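You operate a simulated robot arm through the tools that you are given. There is no shell and no other tool.

Carry out the task below with a simulated robot arm. There is one attempt and no reset: what you move stays moved.

JOB
Change the cap on the green cord end for the blue one.
Fine: pull the old cap off into the waste tray; press home the two caps that stand loose on the block's other cord ends.

Only the result counts: the job must be done as asked and must still hold three seconds after the hand-in. Knocking over, shifting, dropping, spilling or breaking anything else fails it. Lids that push on must go on centred and level and be pressed home; caps that screw on are set level and turned clockwise until they are tight.

ROBOT AND FRAMES
A 6-joint arm with a two-finger gripper, fixed in place. Base frame: the origin is on the floor under the middle of its stand, x ahead of it, y to its left, z up. Lengths are in mm, angles in degrees, forces in N, time in s.
With the tool pointing down near the work surface it reaches from about 480 to 820 mm from the base axis. Its first joint turns from -166.0 to 166.0 degrees. Payload 1.66 kg.
The tool frame sits at the grasp point between the pads (the TCP): z along the fingers, y along the line on which they close. The tips reach 16 mm beyond it. The gripper opens to 111 mm; its body begins 104 mm behind the TCP.
Orientation is that of the tool frame in the base frame, as a unit quaternion [x, y, z, w]. With the fingers straight down and closing along the base's y, the tool's x points along the base's -x, its y along +y and its z along -z.

CONTROLS
- The arm moves only by the tool jog_arm. Its argument "deltas" is text: rows parted by semicolons, each of 7 numbers parted by spaces: the gripper command, from -1 (shut) to 1 (fully open), values between in proportion, then the shift along the tool's x, y, z in mm, then the turn, a rotation vector about the tool's x, y, z in degrees. In form: hand dx dy dz wx wy wz; .... A call has 1 to 20 rows; each row shifts and turns the commanded pose from where the row before left it, along the tool's axes as they then stand. Each row takes 0.2 s and may step no farther than 50 mm and 8.6 degrees from the row before; otherwise, or with a gripper value out of range, the whole call is refused. Where a pose cannot be reached the arm comes as near as it can. A force on the tool above 40 N (or 10 N above the force at the start of the call, whichever is more), or a blocked arm, ends the call early, and 0.2 s more pass. Each finger travels about 169.8 mm/s and halts on what it meets, pressing with about 27 N; the grip force reading is that of the motor and also rises with nothing between the fingers. The clock runs only during rows and for 0.2 s after the last one: add rows that do not move to give the fingers time. The reply holds the time, the measured pose of the TCP, the force on the tool along the base axes, the opening and the grip force, in the units named above and with some noise, with the torque about the TCP (base axes, N m) and any sound that the robot's microphone picked up.
- Cameras (640 x 400 px; columns grow to the right, rows downward): "scene" is fixed at [401.3, -500.8, 1596.5]; the picture's right is [0.13, 0.99, 0.00], its down [0.91, -0.12, -0.40] and it looks along [-0.40, 0.05, -0.91] (base axes); focal length 298 px, centre (320, 200). "wrist" rides on the gripper at [70, 14, -143] in the tool frame; the picture's right is [-0.19, 0.98, 0.00], its down [-0.87, -0.17, -0.47] and it looks along [-0.46, -0.09, 0.88] (tool axes); focal length 230 px, centre (320, 200). There is no depth. A picture from a camera that has moved, and an enlarged one, comes with that camera's place and axes in the base frame and with its lens.
- camera(camera): a new picture of that camera. The clock stands still meanwhile.
- lift_body(by): moves the trunk up (or, below 0, down) by that many mm; the arm rides with it, the base frame stays. It gives what a move gives, with no picture.
- close_up(camera, box): a new picture of the part [left, top, right, bottom] of that camera's present view, enlarged. The clock stands still meanwhile.
- job_done(): hands the job in; it is judged then, once.

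Nothing tells you positions but the pictures and the camera data. Unless the task says otherwise, let go and move clear before handing in.

The tools are called as name(argument=value, ...) on one line, values as JSON. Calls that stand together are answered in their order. jog_arm: Moves the arm, as the interface text tells. Its arguments: {"type":"object","properties":{"deltas":{"type":"string"}},"required":["deltas"]} The other tools are called the same way: lift_body (by) moves the trunk up or down; camera (camera) takes a picture; close_up (camera, box) takes an enlarged picture of a part of a camera's view; job_done () hands the job in.

At the start:

```text
time: 0.0
tcp_pos: [35.6, -408.1, 1180.6]
orientation: [0.0, 1.0, -0.001, 0.001]
force: [-0.5, -0.5, 0.3]
torque: [-0.01, 0.0, -0.03]
finger_gap: 110.8
grip_force: 0.1
trunk travel left (down, up): [-175.0, 415.0]
```

scene: 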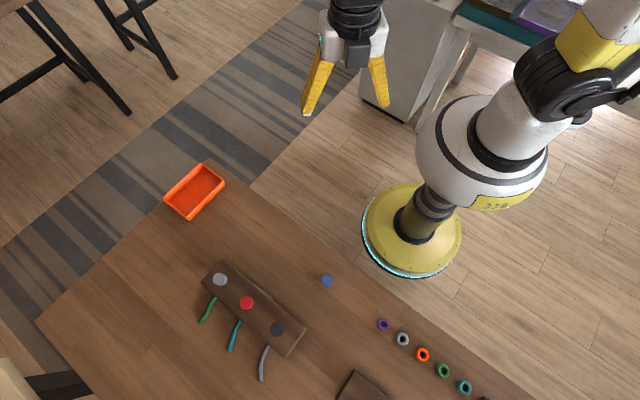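
wrist: 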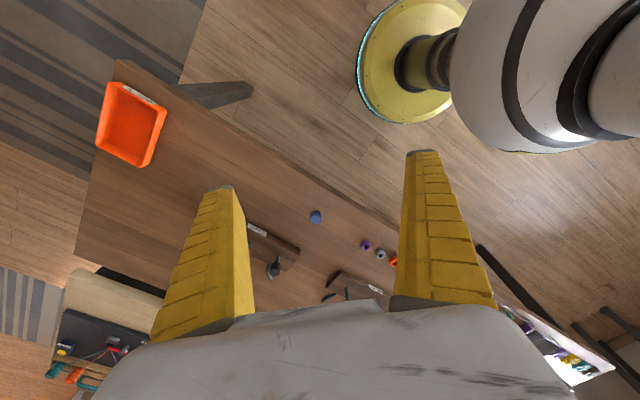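

I see a table with a block carrying three capped cord ends (green, teal, grey cords), an orange tray, a blue cap and a row of rings. I'll take close-ups first to locate everything.

close_up(camera="scene", box=[160, 240, 352, 360])

close_up(camera="scene", box=[304, 250, 544, 400])

close_up(camera="scene", box=[140, 140, 300, 240])

close_up(camera="wrist", box=[220, 180, 412, 300])

```text
3.33 times, centred on (256, 300) of scene
camera zoom: at [401.3, -500.8, 1596.5], right [0.13, 0.99, 0.0], down [0.91, -0.12, -0.4], along [-0.4, 0.05, -0.91], focal length 994 px, centre (533, -133)
```

zoom: 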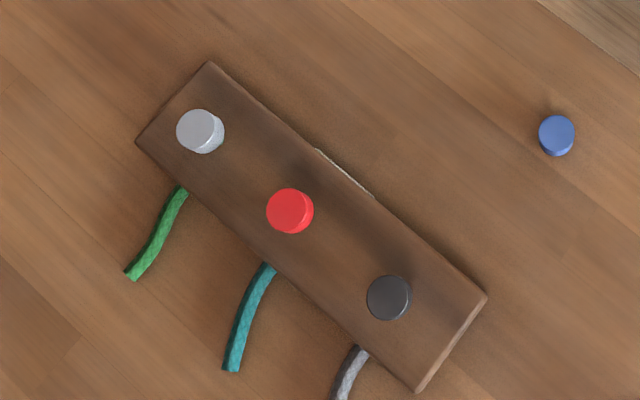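

```text
2.67 times, centred on (424, 325) of scene
camera zoom: at [401.3, -500.8, 1596.5], right [0.13, 0.99, 0.0], down [0.91, -0.12, -0.4], along [-0.4, 0.05, -0.91], focal length 795 px, centre (43, -133)
```

zoom: 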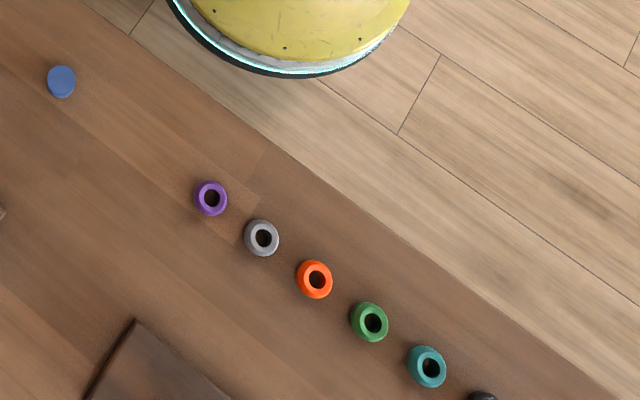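

```text
4.00 times, centred on (220, 190) of scene
camera zoom: at [401.3, -500.8, 1596.5], right [0.13, 0.99, 0.0], down [0.91, -0.12, -0.4], along [-0.4, 0.05, -0.91], focal length 1193 px, centre (720, 240)
```

zoom: 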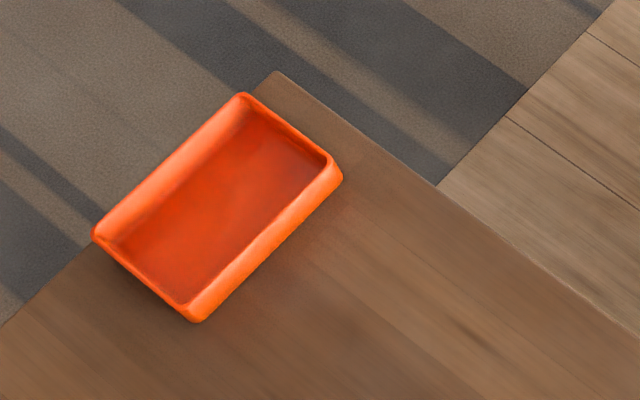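

```text
3.33 times, centred on (316, 240) of wrist
camera zoom: at [-35.1, -394.7, 1324.5], right [0.19, 0.98, 0.0], down [0.87, -0.17, 0.47], along [0.46, -0.09, -0.88], focal length 767 px, centre (333, 67)
```

zoom: 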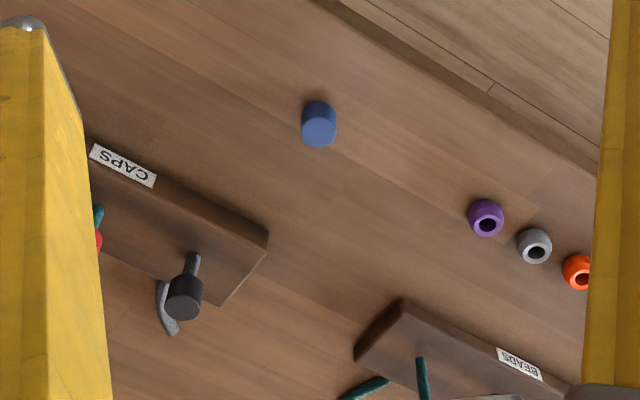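

The CAPS block's three caps stand on cord stubs at about z≈870: grey cap on green near (257,-724), red on teal near (320,-662), black on grey near (384,-598). The blue cap is near (284,-468, 808) and the tray centre near (-20,-818). I'll move above the block with the fingers turned to close across the row, and look closer.

jog_arm(deltas="1 -31.6 -23.6 14.4 0 0 0; 1 -31.6 -23.6 14.4 0 0 0; 1 -31.6 -23.6 14.4 0 0 0; 1 -31.6 -23.6 14.4 0 0 0; 1 -31.6 -23.6 14.4 0 0 0; 1 -31.6 -23.6 14.4 0 0 0; 1 -31.6 -23.6 14.4 0 0 0; 1 -31.6 -23.6 14.4 0 0 0; 1 -31.6 -23.6 14.4 0 0 0; 1 0 0 0 0 0 -7.5; 1 0 0 0 0 0 -7.5; 1 0 0 0 0 0 -7.5; 1 0 0 0 0 0 -7.5; 1 0 0 0 0 0 -7.5; 1 0 0 0 0 0 -7.5; 1 0 0 0 0 0 0; 1 0 0 0 0 0 0")

camera(camera="wrist")

camera(camera="scene")

```text
time: 3.6
tcp_pos: [319.4, -620.3, 1051.9]
orientation: [-0.383, 0.924, 0.0, 0.0]
force: [0.3, -0.1, -0.4]
torque: [0.03, 0.02, 0.01]
finger_gap: 111.0
grip_force: 0.0
trunk travel left (down, up): [-175.0, 415.0]
```

```text
taken
camera wrist: at [259.6, -661.2, 1195.1], right [-0.56, 0.83, 0.0], down [0.73, 0.49, 0.47], along [0.39, 0.26, -0.88], focal length 230 px, centre (320, 200)
```

wrist: 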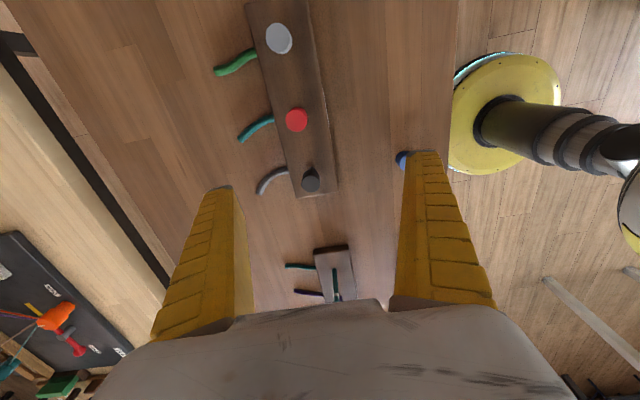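

```text
taken
```

scene: 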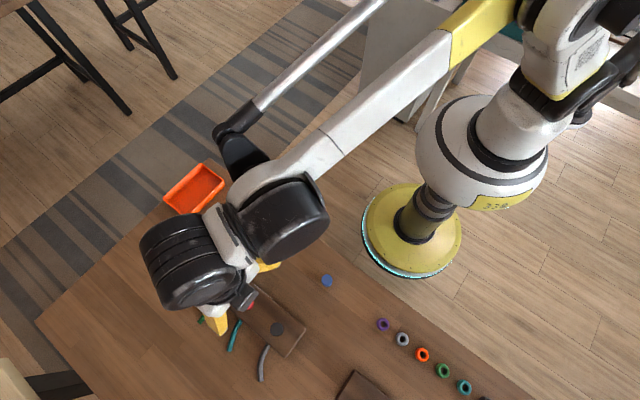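

The wrist now sees all three caps. I'll zoom in for precise positions and to see how the caps sit on the cord stubs.

close_up(camera="wrist", box=[208, 0, 368, 100])

close_up(camera="wrist", box=[228, 100, 388, 200])

```text
4.00 times, centred on (288, 50) of wrist
camera zoom: at [259.6, -661.2, 1195.1], right [-0.56, 0.83, 0.0], down [0.73, 0.49, 0.47], along [0.39, 0.26, -0.88], focal length 920 px, centre (448, 800)
```

zoom: 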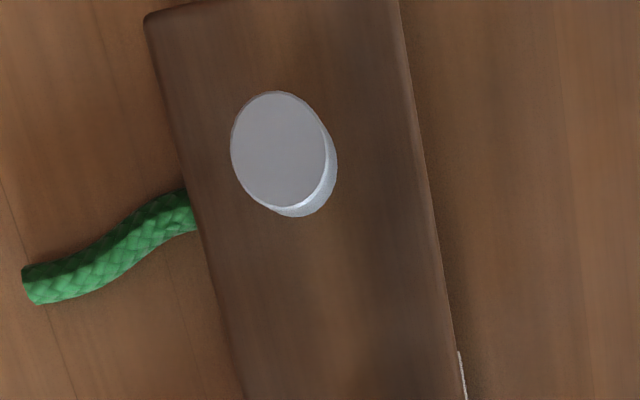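

```text
4.00 times, centred on (308, 150) of wrist
camera zoom: at [259.6, -661.2, 1195.1], right [-0.56, 0.83, 0.0], down [0.73, 0.49, 0.47], along [0.39, 0.26, -0.88], focal length 920 px, centre (368, 400)
```

zoom: 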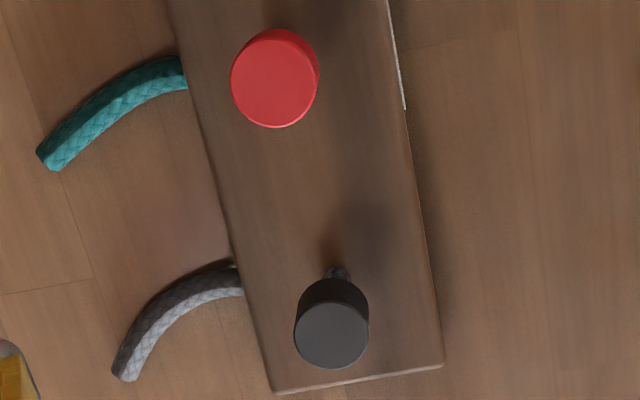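

The white/grey cap (green cord) top is at about z≈848 (seated) near (252,-731); red and black stand higher (~870–877), so they're loose. I'll descend above the white cap for a finer look.

jog_arm(deltas="1 31.5 -7.6 30.5 0 0 0; 1 31.5 -7.6 30.5 0 0 0; 1 31.5 -7.6 30.5 0 0 0; 1 31.5 -7.6 30.5 0 0 0; 1 0 0 0 0 0 0; 1 0 0 0 0 0 0")

camera(camera="wrist")

```text
time: 5.0
tcp_pos: [253.2, -732.5, 927.1]
orientation: [-0.383, 0.924, 0.0, 0.0]
force: [-0.2, 0.7, -0.1]
torque: [-0.01, 0.04, -0.01]
finger_gap: 110.9
grip_force: 0.0
trunk travel left (down, up): [-175.0, 415.0]
```

```text
taken
camera wrist: at [194.3, -772.9, 1071.1], right [-0.56, 0.83, 0.0], down [0.73, 0.49, 0.47], along [0.39, 0.26, -0.88], focal length 230 px, centre (320, 200)
```

wrist: 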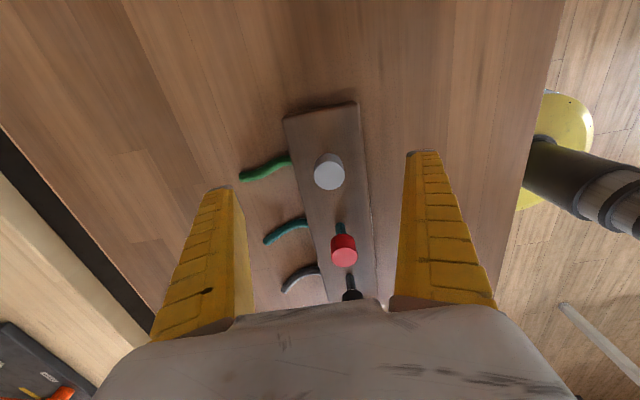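

close_up(camera="wrist", box=[272, 100, 400, 180])

close_up(camera="wrist", box=[256, 140, 416, 300])

close_up(camera="wrist", box=[272, 140, 400, 220])

```text
5.00 times, centred on (336, 140) of wrist
camera zoom: at [194.3, -772.9, 1071.1], right [-0.56, 0.83, 0.0], down [0.73, 0.49, 0.47], along [0.39, 0.26, -0.88], focal length 1150 px, centre (240, 500)
```

zoom: 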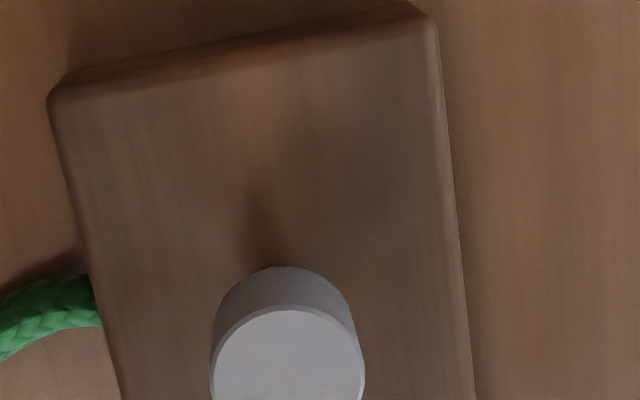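

```text
2.50 times, centred on (336, 220) of wrist
camera zoom: at [194.3, -772.9, 1071.1], right [-0.56, 0.83, 0.0], down [0.73, 0.49, 0.47], along [0.39, 0.26, -0.88], focal length 575 px, centre (280, 150)
```

zoom: 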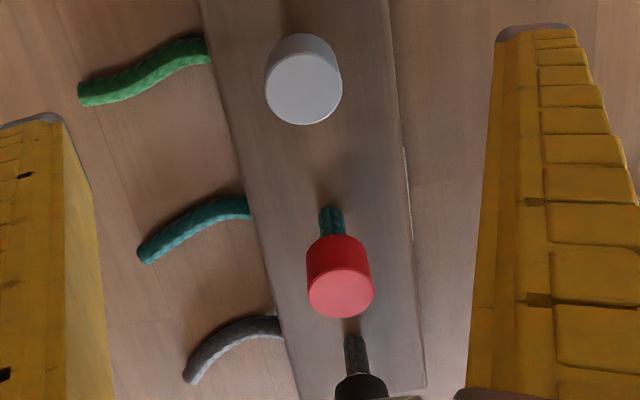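

```text
5.00 times, centred on (336, 180) of wrist
camera zoom: at [194.3, -772.9, 1071.1], right [-0.56, 0.83, 0.0], down [0.73, 0.49, 0.47], along [0.39, 0.26, -0.88], focal length 1150 px, centre (240, 300)
```

zoom: 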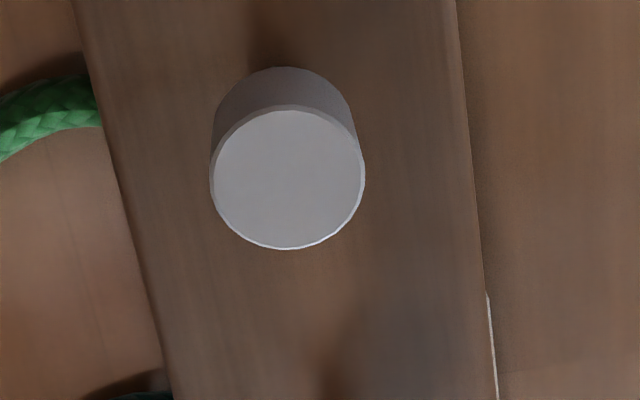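

Cross-checking the views: block top z≈818, white cap top ≈(255.5,-721.3,873) seated, red ≈(320,-657,882) and black ≈(382.6,-594.5,882) loose by ~10 mm, caps ~28 mm wide × ~24 mm tall; blue cap top ≈(282.7,-467,814) on the table at z≈790. I'll centre over the white cap and check.

jog_arm(deltas="0.6 -9.5 6.3 25 0 0 0; 0.4 0 0 0 0 0 0; 0.4 0 0 0 0 0 0; 0.4 0 0 0 0 0 0")

camera(camera="wrist")

close_up(camera="wrist", box=[240, 130, 400, 230])

close_up(camera="scene", box=[160, 240, 352, 360])

```text
time: 6.0
tcp_pos: [254.9, -720.3, 904.9]
orientation: [-0.383, 0.924, 0.0, -0.001]
force: [-0.5, -0.1, 0.4]
torque: [-0.02, -0.01, 0.04]
finger_gap: 79.1
grip_force: 0.8
trunk travel left (down, up): [-175.0, 415.0]
```

```text
taken
camera wrist: at [196.4, -761.5, 1048.3], right [-0.56, 0.83, 0.0], down [0.73, 0.49, 0.47], along [0.39, 0.26, -0.88], focal length 230 px, centre (320, 200)
```

wrist: 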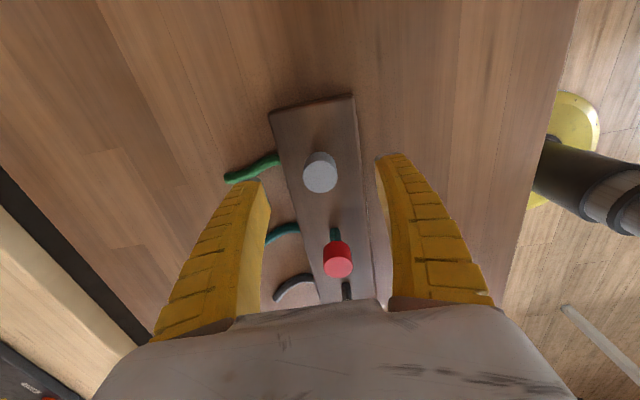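

```text
4.00 times, centred on (320, 180) of wrist
camera zoom: at [196.4, -761.5, 1048.3], right [-0.56, 0.83, 0.0], down [0.73, 0.49, 0.47], along [0.39, 0.26, -0.88], focal length 920 px, centre (320, 280)
```

zoom: 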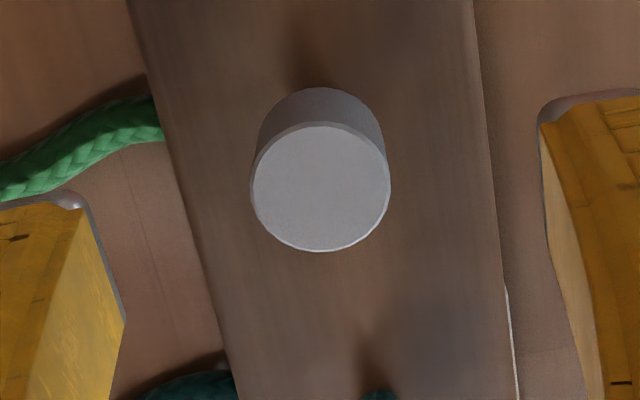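

```text
3.33 times, centred on (256, 300) of scene
camera zoom: at [401.3, -500.8, 1596.5], right [0.13, 0.99, 0.0], down [0.91, -0.12, -0.4], along [-0.4, 0.05, -0.91], focal length 994 px, centre (533, -133)
```

zoom: 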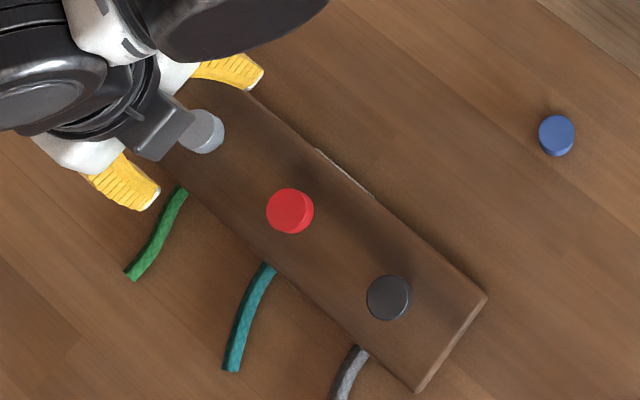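

The TCP is centred over the white cap to within about 1 mm. I'll go down around it and close gently.

jog_arm(deltas="0.4 0.6 0 15 0 0 0; 0.2 0 0 15 0 0 0; 0 0 0 13 0 0 0; -0.2 0 0 0 0 0 0; -0.35 0 0 0 0 0 0; -0.45 0 0 0 0 0 0; -0.5 0 0 0 0 0 0; -0.6 0 0 0 0 0 0; -1 0 0 0 0 0 0; -1 0 0 0 0 0 0; -1 0 0 0 0 0 0")

camera(camera="wrist")

close_up(camera="wrist", box=[240, 130, 400, 230])

```text
time: 8.4
tcp_pos: [255.1, -720.5, 862.9]
orientation: [-0.383, 0.924, 0.0, 0.0]
force: [5.6, -5.1, 2.4]
torque: [-0.06, -0.04, -0.01]
finger_gap: 20.2
grip_force: 27.5
trunk travel left (down, up): [-175.0, 415.0]
```

```text
taken
camera wrist: at [195.4, -761.1, 1006.2], right [-0.56, 0.83, 0.0], down [0.73, 0.49, 0.47], along [0.39, 0.26, -0.88], focal length 230 px, centre (320, 200)
```

wrist: 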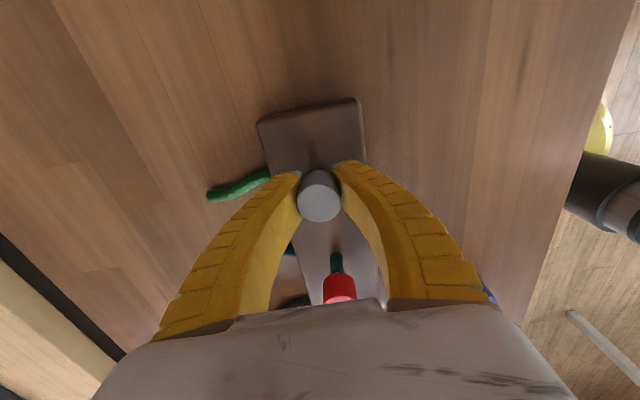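

```text
4.00 times, centred on (320, 180) of wrist
camera zoom: at [195.4, -761.1, 1006.2], right [-0.56, 0.83, 0.0], down [0.73, 0.49, 0.47], along [0.39, 0.26, -0.88], focal length 920 px, centre (320, 280)
```

zoom: 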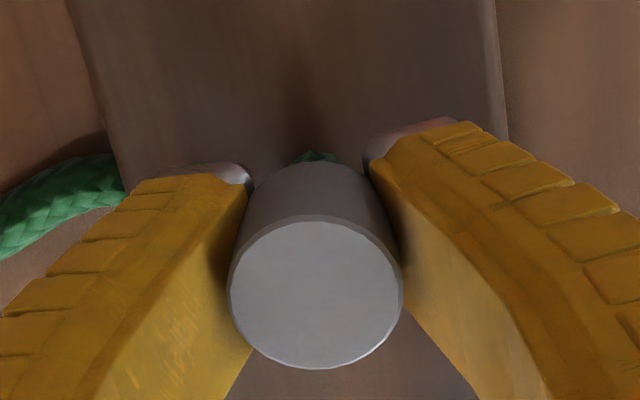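

The fingers have closed on the cap (27 N); there's a slight side force, so I'll ease 1 mm sideways and then begin to pull straight up in small steps.

jog_arm(deltas="-1 0 -1 0 0 0 0; -1 0 0 0 0 0 0")

```text
time: 9.0
tcp_pos: [254.5, -720.8, 862.6]
orientation: [-0.383, 0.924, 0.0, 0.0]
force: [0.8, 1.1, 3.4]
torque: [-0.09, 0.0, 0.07]
finger_gap: 19.8
grip_force: 26.6
trunk travel left (down, up): [-175.0, 415.0]
```

jog_arm(deltas="-1 0 0 -2 0 0 0; -1 0 0 -2 0 0 0; -1 0 0 -2 0 0 0; -1 0 0 0 0 0 0")

close_up(camera="wrist", box=[240, 130, 400, 230])

```text
time: 10.0
tcp_pos: [254.2, -720.9, 867.6]
orientation: [-0.383, 0.924, -0.001, 0.0]
force: [0.2, 0.2, 0.6]
torque: [0.02, 0.01, -0.03]
finger_gap: 19.5
grip_force: 26.3
trunk travel left (down, up): [-175.0, 415.0]
```

```text
4.00 times, centred on (320, 180) of wrist
camera zoom: at [194.9, -761.4, 1011.8], right [-0.56, 0.83, 0.0], down [0.73, 0.49, 0.47], along [0.39, 0.26, -0.88], focal length 920 px, centre (320, 280)
```

zoom: 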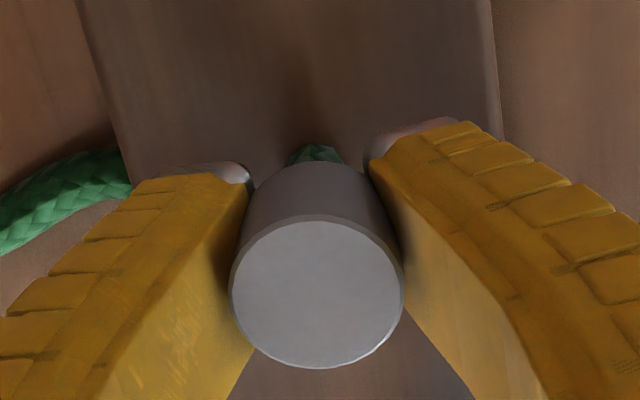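

The cap moves up with the gripper and more cord shows beneath it, with little force. I'll keep pulling straight up until clear.

jog_arm(deltas="-1 0 0 -3 0 0 0; -1 0 0 -3 0 0 0; -1 0 0 -3 0 0 0; -1 0 0 -4 0 0 0; -1 0 0 -5 0 0 0; -1 0 0 -8 0 0 0; -1 0 0 -10 0 0 0; -1 0 0 0 0 0 0")

camera(camera="wrist")

close_up(camera="wrist", box=[240, 120, 400, 220])

close_up(camera="scene", box=[160, 240, 352, 360])

```text
time: 11.8
tcp_pos: [256.5, -720.4, 903.0]
orientation: [-0.383, 0.924, 0.0, 0.001]
force: [1.1, -0.4, -0.2]
torque: [-0.03, -0.03, 0.01]
finger_gap: 20.8
grip_force: 27.3
trunk travel left (down, up): [-175.0, 415.0]
```

```text
taken
camera wrist: at [195.7, -761.9, 1046.8], right [-0.56, 0.83, 0.0], down [0.73, 0.49, 0.47], along [0.39, 0.26, -0.88], focal length 230 px, centre (320, 200)
```

wrist: 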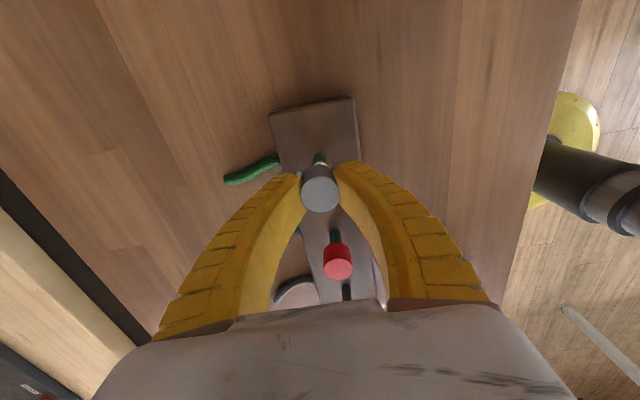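

```text
4.00 times, centred on (320, 170) of wrist
camera zoom: at [195.7, -761.9, 1046.8], right [-0.56, 0.83, 0.0], down [0.73, 0.49, 0.47], along [0.39, 0.26, -0.88], focal length 920 px, centre (320, 320)
```

zoom: 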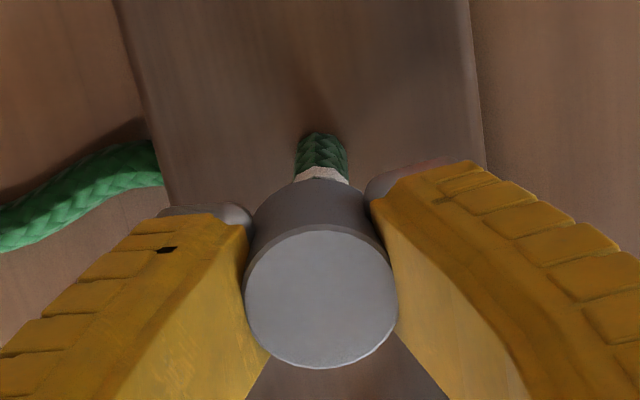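

```text
3.33 times, centred on (256, 300) of scene
camera zoom: at [401.3, -500.8, 1596.5], right [0.13, 0.99, 0.0], down [0.91, -0.12, -0.4], along [-0.4, 0.05, -0.91], focal length 994 px, centre (533, -133)
```

zoom: 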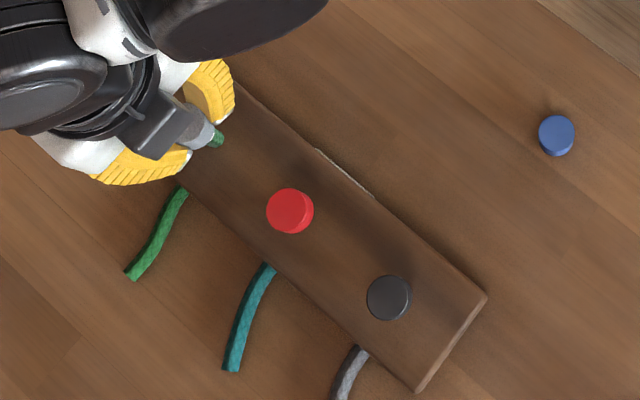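

The white cap is off and in the grip; the bare green cord end with its whipped tip stands below. Now I raise it and carry it over the orange tray, aiming at about (-10,-795).

jog_arm(deltas="-1 0 0 -25 0 0 0; -1 0 0 -30 0 0 0; -1 30.1 16.9 0 0 0 0; -1 30.1 16.9 0 0 0 0; -1 30.1 16.9 0 0 0 0; -1 30.1 16.9 0 0 0 0; -1 30.1 16.9 0 0 0 0; -1 30.1 16.9 0 0 0 0; -1 30.1 16.9 0 0 0 0; -1 30.1 16.9 0 0 0 0; -1 0 0 0 0 0 0; -1 0 0 0 0 0 0")

camera(camera="wrist")

camera(camera="scene")

```text
time: 14.4
tcp_pos: [-12.9, -794.1, 959.6]
orientation: [-0.383, 0.924, 0.0, 0.0]
force: [0.4, -0.6, -0.5]
torque: [0.0, 0.01, 0.03]
finger_gap: 19.9
grip_force: 27.1
trunk travel left (down, up): [-175.0, 415.0]
```

```text
taken
camera wrist: at [-71.6, -835.6, 1103.6], right [-0.56, 0.83, 0.0], down [0.73, 0.49, 0.47], along [0.39, 0.26, -0.88], focal length 230 px, centre (320, 200)
```

wrist: 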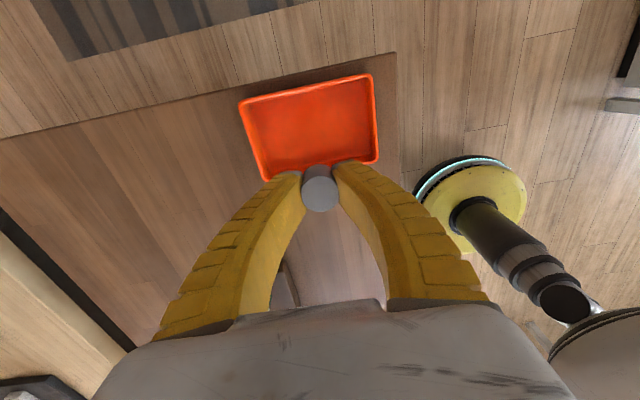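

```text
taken
```

scene: 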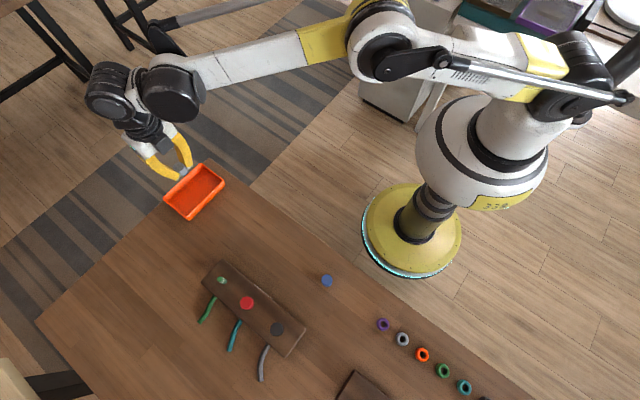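

Both views agree: the tray centre is about (-20,-812) and the cap is above its inner part. I'll shift slightly to the middle and lower the cap to just above the tray floor.

jog_arm(deltas="-1 8 -5 0 0 0 0; -1 0 0 35 0 0 0; -1 0 0 35 0 0 0; -1 0 0 30 0 0 0; -1 0 0 15 0 0 0; -1 0 0 10 0 0 0; -1 0 0 5 0 0 0; -1 0 0 0 0 0 0; -1 0 0 0 0 0 0")

camera(camera="wrist")

close_up(camera="scene", box=[140, 140, 300, 240])

```text
time: 16.4
tcp_pos: [-14.3, -790.6, 834.6]
orientation: [-0.383, 0.924, -0.001, -0.001]
force: [-0.7, 0.7, 0.3]
torque: [0.03, -0.03, 0.02]
finger_gap: 19.8
grip_force: 27.1
out of reach, approached as far as the arm can: row 4, 5, 6
trunk travel left (down, up): [-175.0, 415.0]
```

```text
taken
camera wrist: at [-73.3, -830.3, 978.1], right [-0.56, 0.83, 0.0], down [0.73, 0.5, 0.47], along [0.39, 0.26, -0.88], focal length 230 px, centre (320, 200)
```

wrist: 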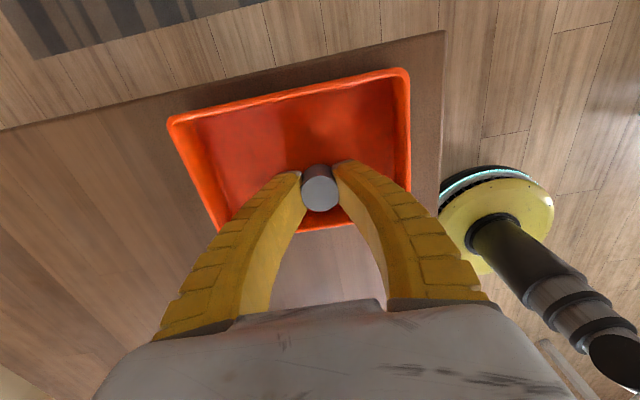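

```text
4.00 times, centred on (220, 190) of scene
camera zoom: at [401.3, -500.8, 1596.5], right [0.13, 0.99, 0.0], down [0.91, -0.12, -0.4], along [-0.4, 0.05, -0.91], focal length 1193 px, centre (720, 240)
```

zoom: 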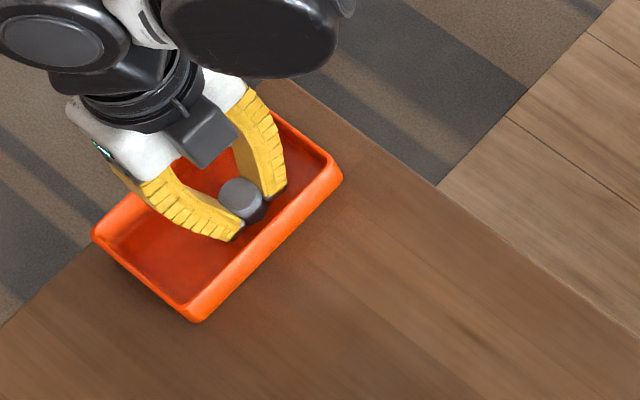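

The arm is at its reach limit at this trunk height, so I'll rise a little, lower the trunk to gain reach, and then set the cap down further inside the tray.

jog_arm(deltas="-1 0 0 -30 0 0 0; -1 0 0 -40 0 0 0; -1 0 0 0 0 0 0")

lift_body(by=-60)

```text
time: 17.2
tcp_pos: [-12.1, -789.3, 904.7]
orientation: [-0.382, 0.924, 0.0, -0.001]
force: [0.2, -0.6, -1.3]
torque: [-0.01, 0.0, -0.02]
finger_gap: 19.3
grip_force: 27.3
trunk travel left (down, up): [-175.0, 415.0]
```

```text
time: 18.2
tcp_pos: [-12.8, -789.0, 844.4]
orientation: [-0.383, 0.924, 0.0, 0.0]
force: [0.7, -0.8, -0.2]
torque: [-0.02, 0.01, 0.0]
finger_gap: 19.3
grip_force: 27.0
trunk travel left (down, up): [-115.0, 475.0]
```

jog_arm(deltas="-1 14 -3 0 0 0 0; -1 0 0 10 0 0 0; -1 0 0 10 0 0 0; -1 0 0 0 0 0 0")

camera(camera="wrist")

close_up(camera="scene", box=[140, 140, 300, 240])

```text
time: 19.2
tcp_pos: [-21.8, -799.0, 826.3]
orientation: [-0.383, 0.924, 0.0, -0.001]
force: [-0.9, -3.7, 10.8]
torque: [-0.01, 0.0, 0.02]
finger_gap: 19.7
grip_force: 26.9
trunk travel left (down, up): [-115.0, 475.0]
```

```text
taken
camera wrist: at [-80.6, -840.9, 969.6], right [-0.56, 0.83, 0.0], down [0.73, 0.49, 0.47], along [0.39, 0.26, -0.88], focal length 230 px, centre (320, 200)
```

wrist: 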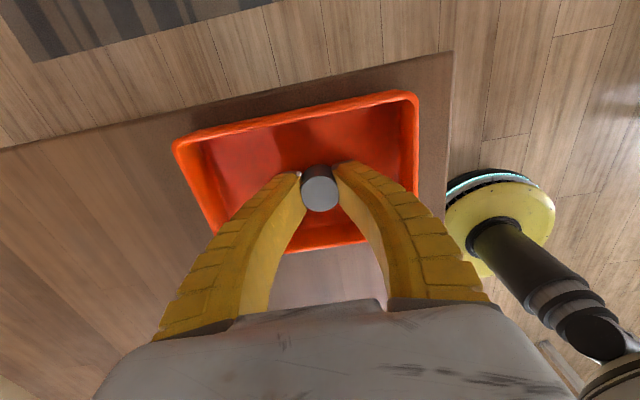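

```text
4.00 times, centred on (220, 190) of scene
camera zoom: at [401.3, -500.8, 1596.5], right [0.13, 0.99, 0.0], down [0.91, -0.12, -0.4], along [-0.4, 0.05, -0.91], focal length 1193 px, centre (720, 240)
```

zoom: 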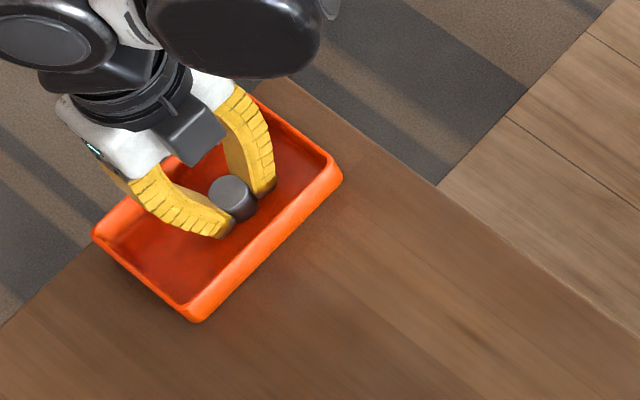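

There is light contact with the tray, so the cap is at the floor. I'll ease up 2 mm, open gently to release, and rise.

jog_arm(deltas="-1 0 0 -2 0 0 0; -0.6 0 0 0 0 0 0; -0.4 0 0 0 0 0 0; -0.3 0 0 0 0 0 0; -0.15 0 0 0 0 0 0; -0.1 0 0 0 0 0 0; -0.1 0 0 -10 0 0 0; -0.1 0 0 -20 0 0 0; -0.1 0 0 -30 0 0 0; -0.1 0 0 -30 0 0 0; -0.1 0 0 0 0 0 0")

camera(camera="wrist")

close_up(camera="scene", box=[140, 140, 300, 240])

```text
time: 21.6
tcp_pos: [-19.0, -800.9, 918.7]
orientation: [-0.383, 0.924, 0.0, 0.0]
force: [0.9, -0.8, 0.1]
torque: [-0.01, -0.02, 0.0]
finger_gap: 52.0
grip_force: 1.8
trunk travel left (down, up): [-115.0, 475.0]
```

```text
taken
camera wrist: at [-78.3, -841.8, 1061.9], right [-0.56, 0.83, 0.0], down [0.73, 0.49, 0.47], along [0.39, 0.26, -0.88], focal length 230 px, centre (320, 200)
```

wrist: 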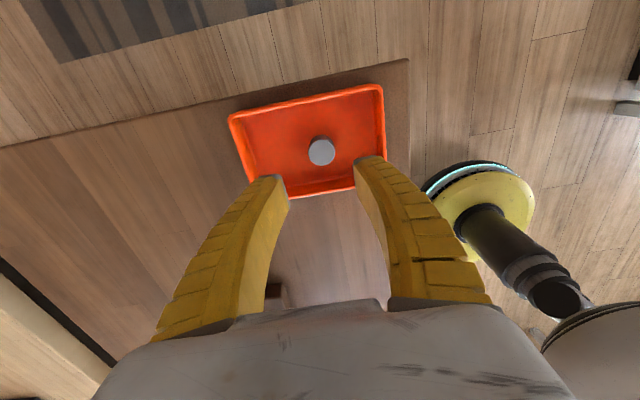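

```text
4.00 times, centred on (220, 190) of scene
camera zoom: at [401.3, -500.8, 1596.5], right [0.13, 0.99, 0.0], down [0.91, -0.12, -0.4], along [-0.4, 0.05, -0.91], focal length 1193 px, centre (720, 240)
```

zoom: 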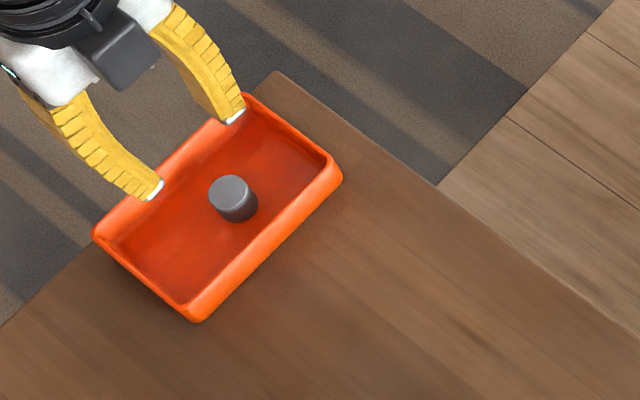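

The white cap stands inside the tray and the tray hasn't moved. Next I go over to the blue cap near (283,-467) for a close look before gripping it.

jog_arm(deltas="0 0 0 -20 0 0 0; 0 -44.9 2.3 0 0 0 0; 0 -44.9 2.3 0 0 0 0; 0 -44.9 2.3 0 0 0 0; 0 -44.9 2.3 0 0 0 0; 0 -44.9 2.3 0 0 0 0; 0 -44.9 2.3 0 0 0 0; 0 -44.9 2.3 0 0 0 0; 0 -44.9 2.3 0 0 0 0; 0 -44.9 2.3 0 0 0 0; 0 -44.9 2.3 0 0 0 0; 0.2 0 0 40 0 0 0; 0.2 0 0 30 0 0 0; 0.2 0 0 0 0 0 0; 0.2 0 0 0 0 0 0")

camera(camera="wrist")

close_up(camera="wrist", box=[240, 120, 400, 220])

camera(camera="scene")

```text
time: 24.8
tcp_pos: [282.2, -465.8, 866.0]
orientation: [-0.382, 0.924, 0.0, 0.0]
force: [0.5, 0.1, 0.2]
torque: [0.0, -0.01, 0.01]
finger_gap: 68.2
grip_force: 1.1
trunk travel left (down, up): [-115.0, 475.0]
```

```text
taken
camera wrist: at [223.0, -506.5, 1009.7], right [-0.56, 0.83, 0.0], down [0.73, 0.49, 0.47], along [0.39, 0.26, -0.88], focal length 230 px, centre (320, 200)
```

wrist: 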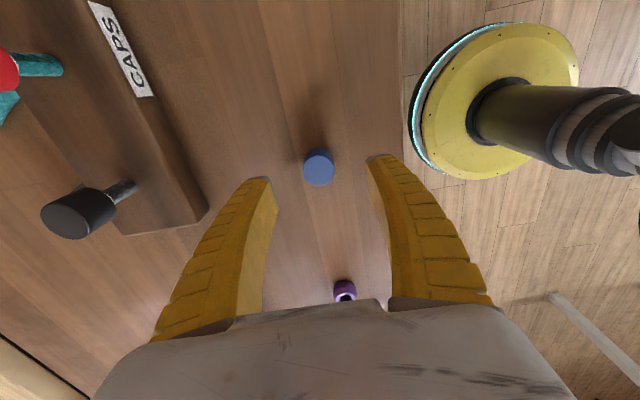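

```text
4.00 times, centred on (320, 170) of wrist
camera zoom: at [223.0, -506.5, 1009.7], right [-0.56, 0.83, 0.0], down [0.73, 0.49, 0.47], along [0.39, 0.26, -0.88], focal length 920 px, centre (320, 320)
```

zoom: 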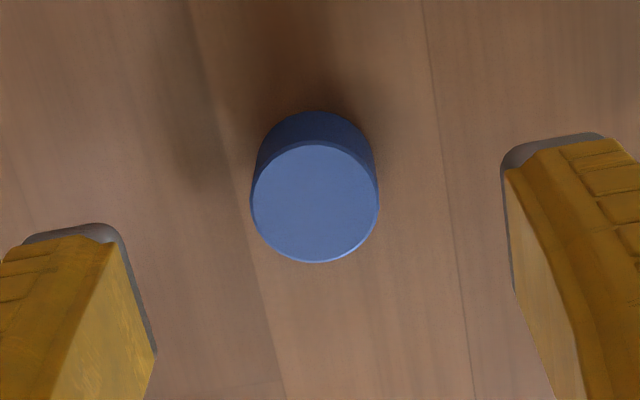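

```text
taken
```

scene: 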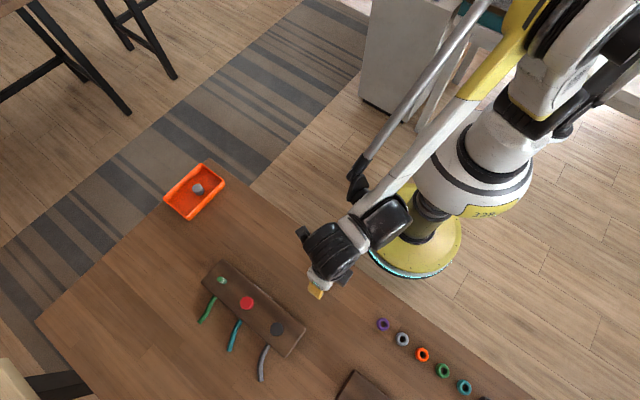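

The blue cap's top is near (284,-466.5,817), about 1–2 mm off my TCP axis. I'll shift, go down around it and close.

jog_arm(deltas="0.2 -1.2 -2 20 0 0 0; 0.1 0 0 20 0 0 0; 0 0 0 14 0 0 0; 0 0 0 0 0 0 0; -0.2 0 0 0 0 0 0; -0.35 0 0 0 0 0 0; -0.45 0 0 0 0 0 0; -0.5 0 0 0 0 0 0; -0.6 0 0 0 0 0 0; -1 0 0 0 0 0 0; -1 0 0 0 0 0 0")

close_up(camera="wrist", box=[240, 130, 400, 230])

```text
time: 25.8
tcp_pos: [285.8, -467.5, 814.7]
orientation: [-0.383, 0.924, -0.002, -0.001]
force: [1.0, 0.7, 33.9]
torque: [-0.06, -0.08, -0.05]
finger_gap: 15.2
grip_force: 34.1
trunk travel left (down, up): [-115.0, 475.0]
stopped in row 5: the force on the tool passed its limit at 50 N (the readings are from after the stop); the commanded pose is now the measured one
```

```text
4.00 times, centred on (320, 180) of wrist
camera zoom: at [225.2, -508.6, 958.6], right [-0.56, 0.83, 0.0], down [0.73, 0.49, 0.47], along [0.39, 0.26, -0.88], focal length 920 px, centre (320, 280)
```

zoom: 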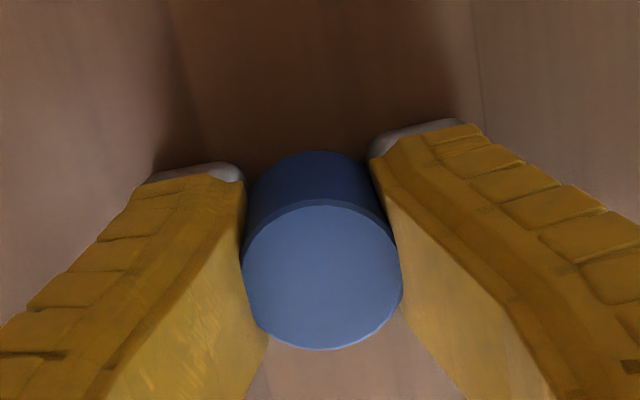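

The fingertips reached the table as they came in (they arc lower when closing), and the force limit stopped the move; the blue cap still stands centred between them. I'll ease up in tiny steps with the fingers slightly open to unload.

jog_arm(deltas="-0.2 0 0 -1 0 0 0; -0.2 0 0 -1 0 0 0; -0.2 0 0 -1 0 0 0; -0.2 0 0 0 0 0 0")

close_up(camera="wrist", box=[240, 130, 400, 230])

```text
time: 26.8
tcp_pos: [285.7, -468.6, 816.7]
orientation: [-0.382, 0.924, 0.0, -0.001]
force: [-0.5, 0.2, -0.2]
torque: [0.02, 0.02, 0.01]
finger_gap: 46.6
grip_force: 1.3
trunk travel left (down, up): [-115.0, 475.0]
```

```text
4.00 times, centred on (320, 180) of wrist
camera zoom: at [225.7, -509.5, 960.7], right [-0.56, 0.83, 0.0], down [0.73, 0.49, 0.47], along [0.39, 0.26, -0.88], focal length 920 px, centre (320, 280)
```

zoom: 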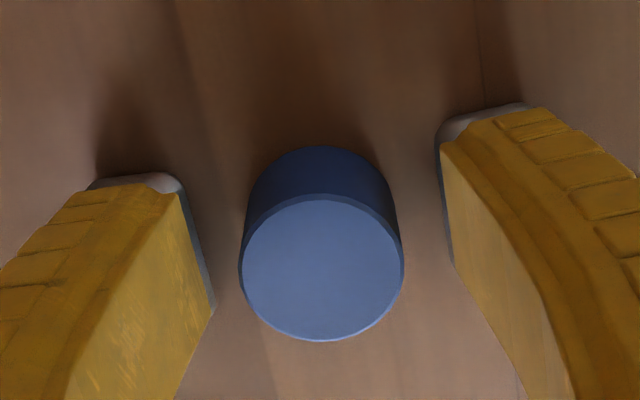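

Unloaded now, with the cap upright and untouched. I'll rise 2 mm more and close on it.

jog_arm(deltas="-0.2 0 0 -2 0 0 0; -0.3 0 0 0 0 0 0; -0.4 0 0 0 0 0 0; -0.5 0 0 0 0 0 0; -0.6 0 0 0 0 0 0; -0.7 0 0 0 0 0 0; -1 0 0 0 0 0 0; -1 0 0 0 0 0 0")

close_up(camera="wrist", box=[240, 130, 400, 230])

```text
time: 28.6
tcp_pos: [283.4, -467.7, 818.3]
orientation: [-0.382, 0.924, -0.001, 0.001]
force: [0.2, -0.2, 3.4]
torque: [0.02, 0.02, 0.02]
finger_gap: 20.4
grip_force: 27.1
trunk travel left (down, up): [-115.0, 475.0]
```

```text
4.00 times, centred on (320, 180) of wrist
camera zoom: at [225.4, -509.7, 962.4], right [-0.56, 0.83, 0.0], down [0.73, 0.49, 0.47], along [0.39, 0.26, -0.88], focal length 920 px, centre (320, 280)
```

zoom: 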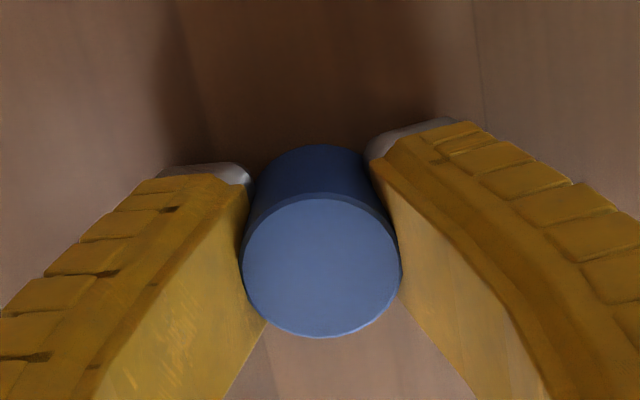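

The blue cap is gripped (same grip reading as the white one). I lift it and move to a viewing spot beside the bare green cord end to fix its exact place.

jog_arm(deltas="-1 0 0 -5 0 0 0; -1 0 0 -15 0 0 0; -1 0 0 -30 0 0 0; -1 0 0 -36 0 0 0; -1 0 0 -36 0 0 0; -1 24.8 -26.6 0 0 0 0; -1 24.8 -26.6 0 0 0 0; -1 24.8 -26.6 0 0 0 0; -1 24.8 -26.6 0 0 0 0; -1 24.8 -26.6 0 0 0 0; -1 24.8 -26.6 0 0 0 0; -1 0 0 0 0 0 0; -1 0 0 0 0 0 0")

camera(camera="wrist")

close_up(camera="wrist", box=[240, 70, 400, 170])

close_up(camera="scene", box=[160, 240, 352, 360])

```text
time: 31.4
tcp_pos: [294.9, -686.7, 942.6]
orientation: [-0.383, 0.924, -0.001, 0.0]
force: [0.0, 0.7, 1.1]
torque: [-0.03, -0.03, 0.0]
finger_gap: 18.9
grip_force: 26.7
trunk travel left (down, up): [-115.0, 475.0]
```

```text
taken
camera wrist: at [235.7, -727.6, 1086.6], right [-0.56, 0.83, 0.0], down [0.73, 0.49, 0.47], along [0.39, 0.26, -0.88], focal length 230 px, centre (320, 200)
```

wrist: 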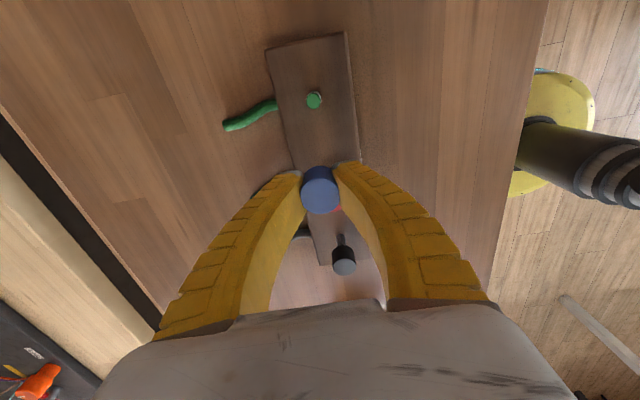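

```text
4.00 times, centred on (320, 120) of wrist
camera zoom: at [235.7, -727.6, 1086.6], right [-0.56, 0.83, 0.0], down [0.73, 0.49, 0.47], along [0.39, 0.26, -0.88], focal length 920 px, centre (320, 520)
```

zoom: 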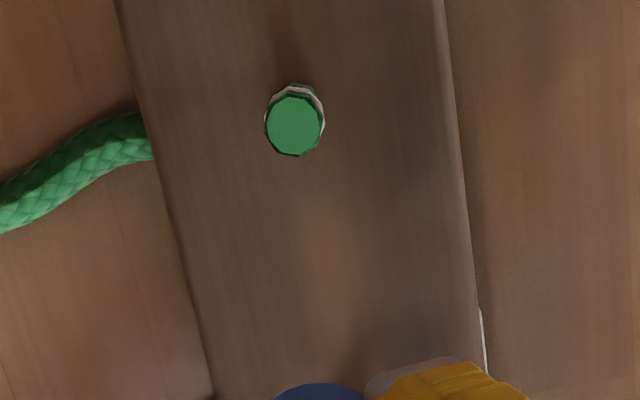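

```text
3.33 times, centred on (256, 300) of scene
camera zoom: at [401.3, -500.8, 1596.5], right [0.13, 0.99, 0.0], down [0.91, -0.12, -0.4], along [-0.4, 0.05, -0.91], focal length 994 px, centre (533, -133)
```

zoom: 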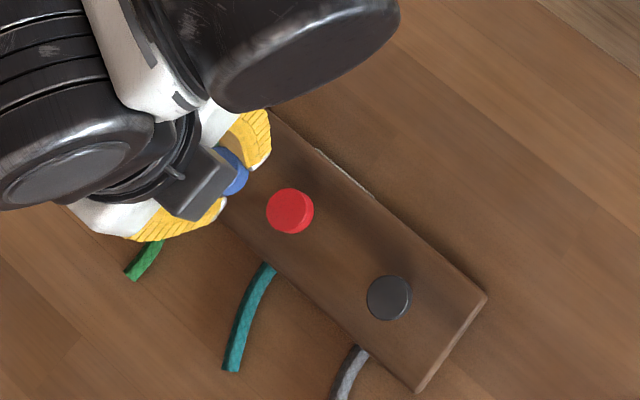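

The bare green cord end is clearly visible, about (254,-722) with its top near z≈862. I'll zoom further in on the cap in the grip and on the cord tip for exact offsets.

close_up(camera="wrist", box=[280, 165, 360, 215])

close_up(camera="wrist", box=[290, 85, 338, 115])

close_up(camera="scene", box=[208, 270, 256, 300])

```text
8.00 times, centred on (320, 190) of wrist
camera zoom: at [235.7, -727.6, 1086.6], right [-0.56, 0.83, 0.0], down [0.73, 0.49, 0.47], along [0.39, 0.26, -0.88], focal length 1841 px, centre (320, 280)
```

zoom: 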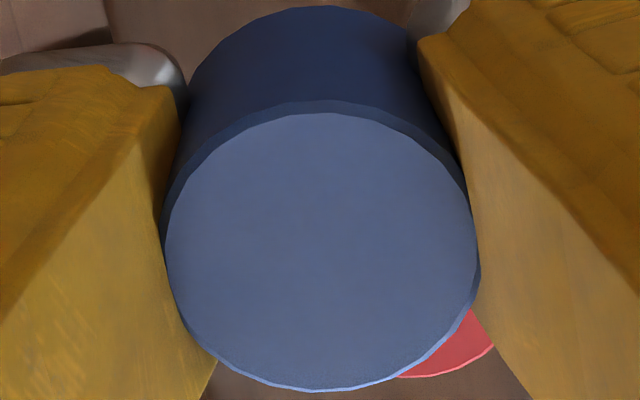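

```text
13.33 times, centred on (314, 100) of wrist
camera zoom: at [235.7, -727.6, 1086.6], right [-0.56, 0.83, 0.0], down [0.73, 0.49, 0.47], along [0.39, 0.26, -0.88], focal length 3068 px, centre (400, 1533)
```

zoom: 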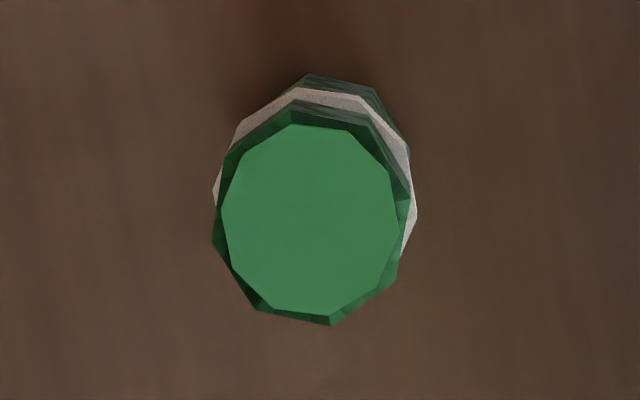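

```text
13.33 times, centred on (232, 285) of scene
camera zoom: at [401.3, -500.8, 1596.5], right [0.13, 0.99, 0.0], down [0.91, -0.12, -0.4], along [-0.4, 0.05, -0.91], focal length 3975 px, centre (1493, -933)
```

zoom: 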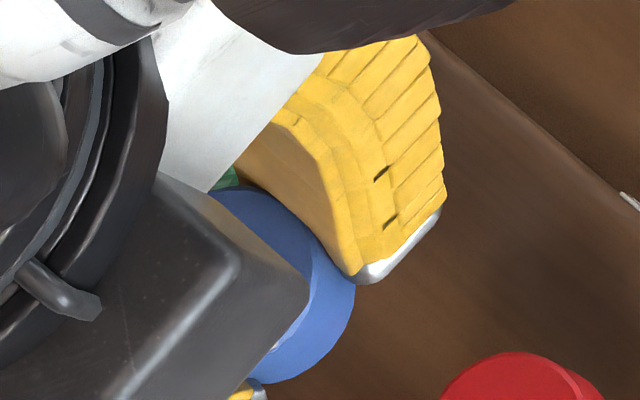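

The measurements agree: the cord axis is about 52–53 mm along tool x and 4.6 mm along tool y from the TCP, and the blue cap sits about 3 mm off the TCP along −x. I'll shift 55/4.5 mm and lower to just above the cord tip for a check.

jog_arm(deltas="-1 27.5 2.25 0 0 0 0; -1 27.5 2.25 0 0 0 0; -1 0 0 20 0 0 0; -1 0 0 15 0 0 0; -1 0 0 0 0 0 0; -1 0 0 0 0 0 0")

close_up(camera="wrist", box=[240, 120, 400, 220])

close_up(camera="scene", box=[192, 260, 240, 290])

```text
time: 32.8
tcp_pos: [252.4, -723.1, 905.1]
orientation: [-0.383, 0.924, 0.0, 0.0]
force: [0.3, 0.3, -0.3]
torque: [-0.01, -0.01, 0.05]
finger_gap: 18.6
grip_force: 27.6
trunk travel left (down, up): [-115.0, 475.0]
```

```text
4.00 times, centred on (320, 170) of wrist
camera zoom: at [193.0, -763.8, 1048.8], right [-0.56, 0.83, 0.0], down [0.73, 0.49, 0.47], along [0.39, 0.26, -0.88], focal length 920 px, centre (320, 320)
```

zoom: 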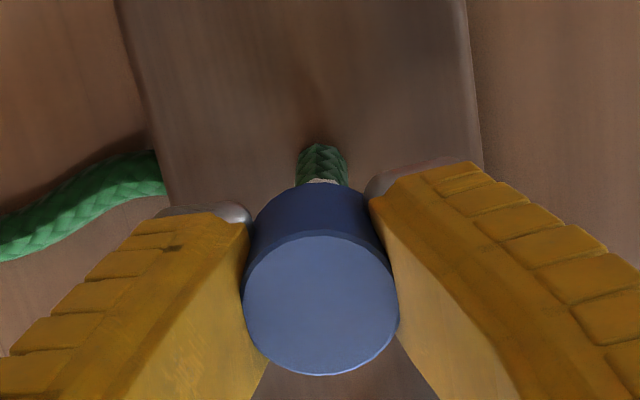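

```text
13.33 times, centred on (216, 275) of scene
camera zoom: at [401.3, -500.8, 1596.5], right [0.13, 0.99, 0.0], down [0.91, -0.12, -0.4], along [-0.4, 0.05, -0.91], focal length 3975 px, centre (1707, -800)
```

zoom: 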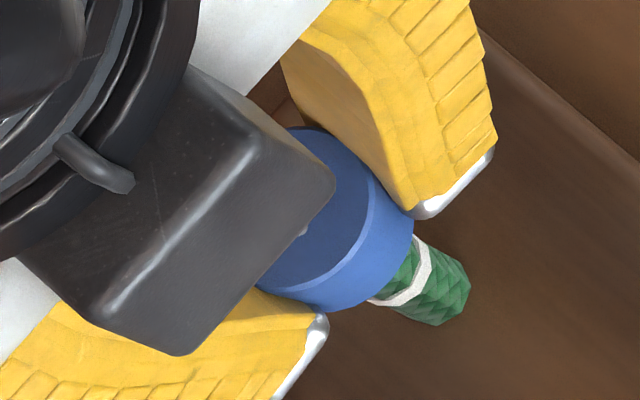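

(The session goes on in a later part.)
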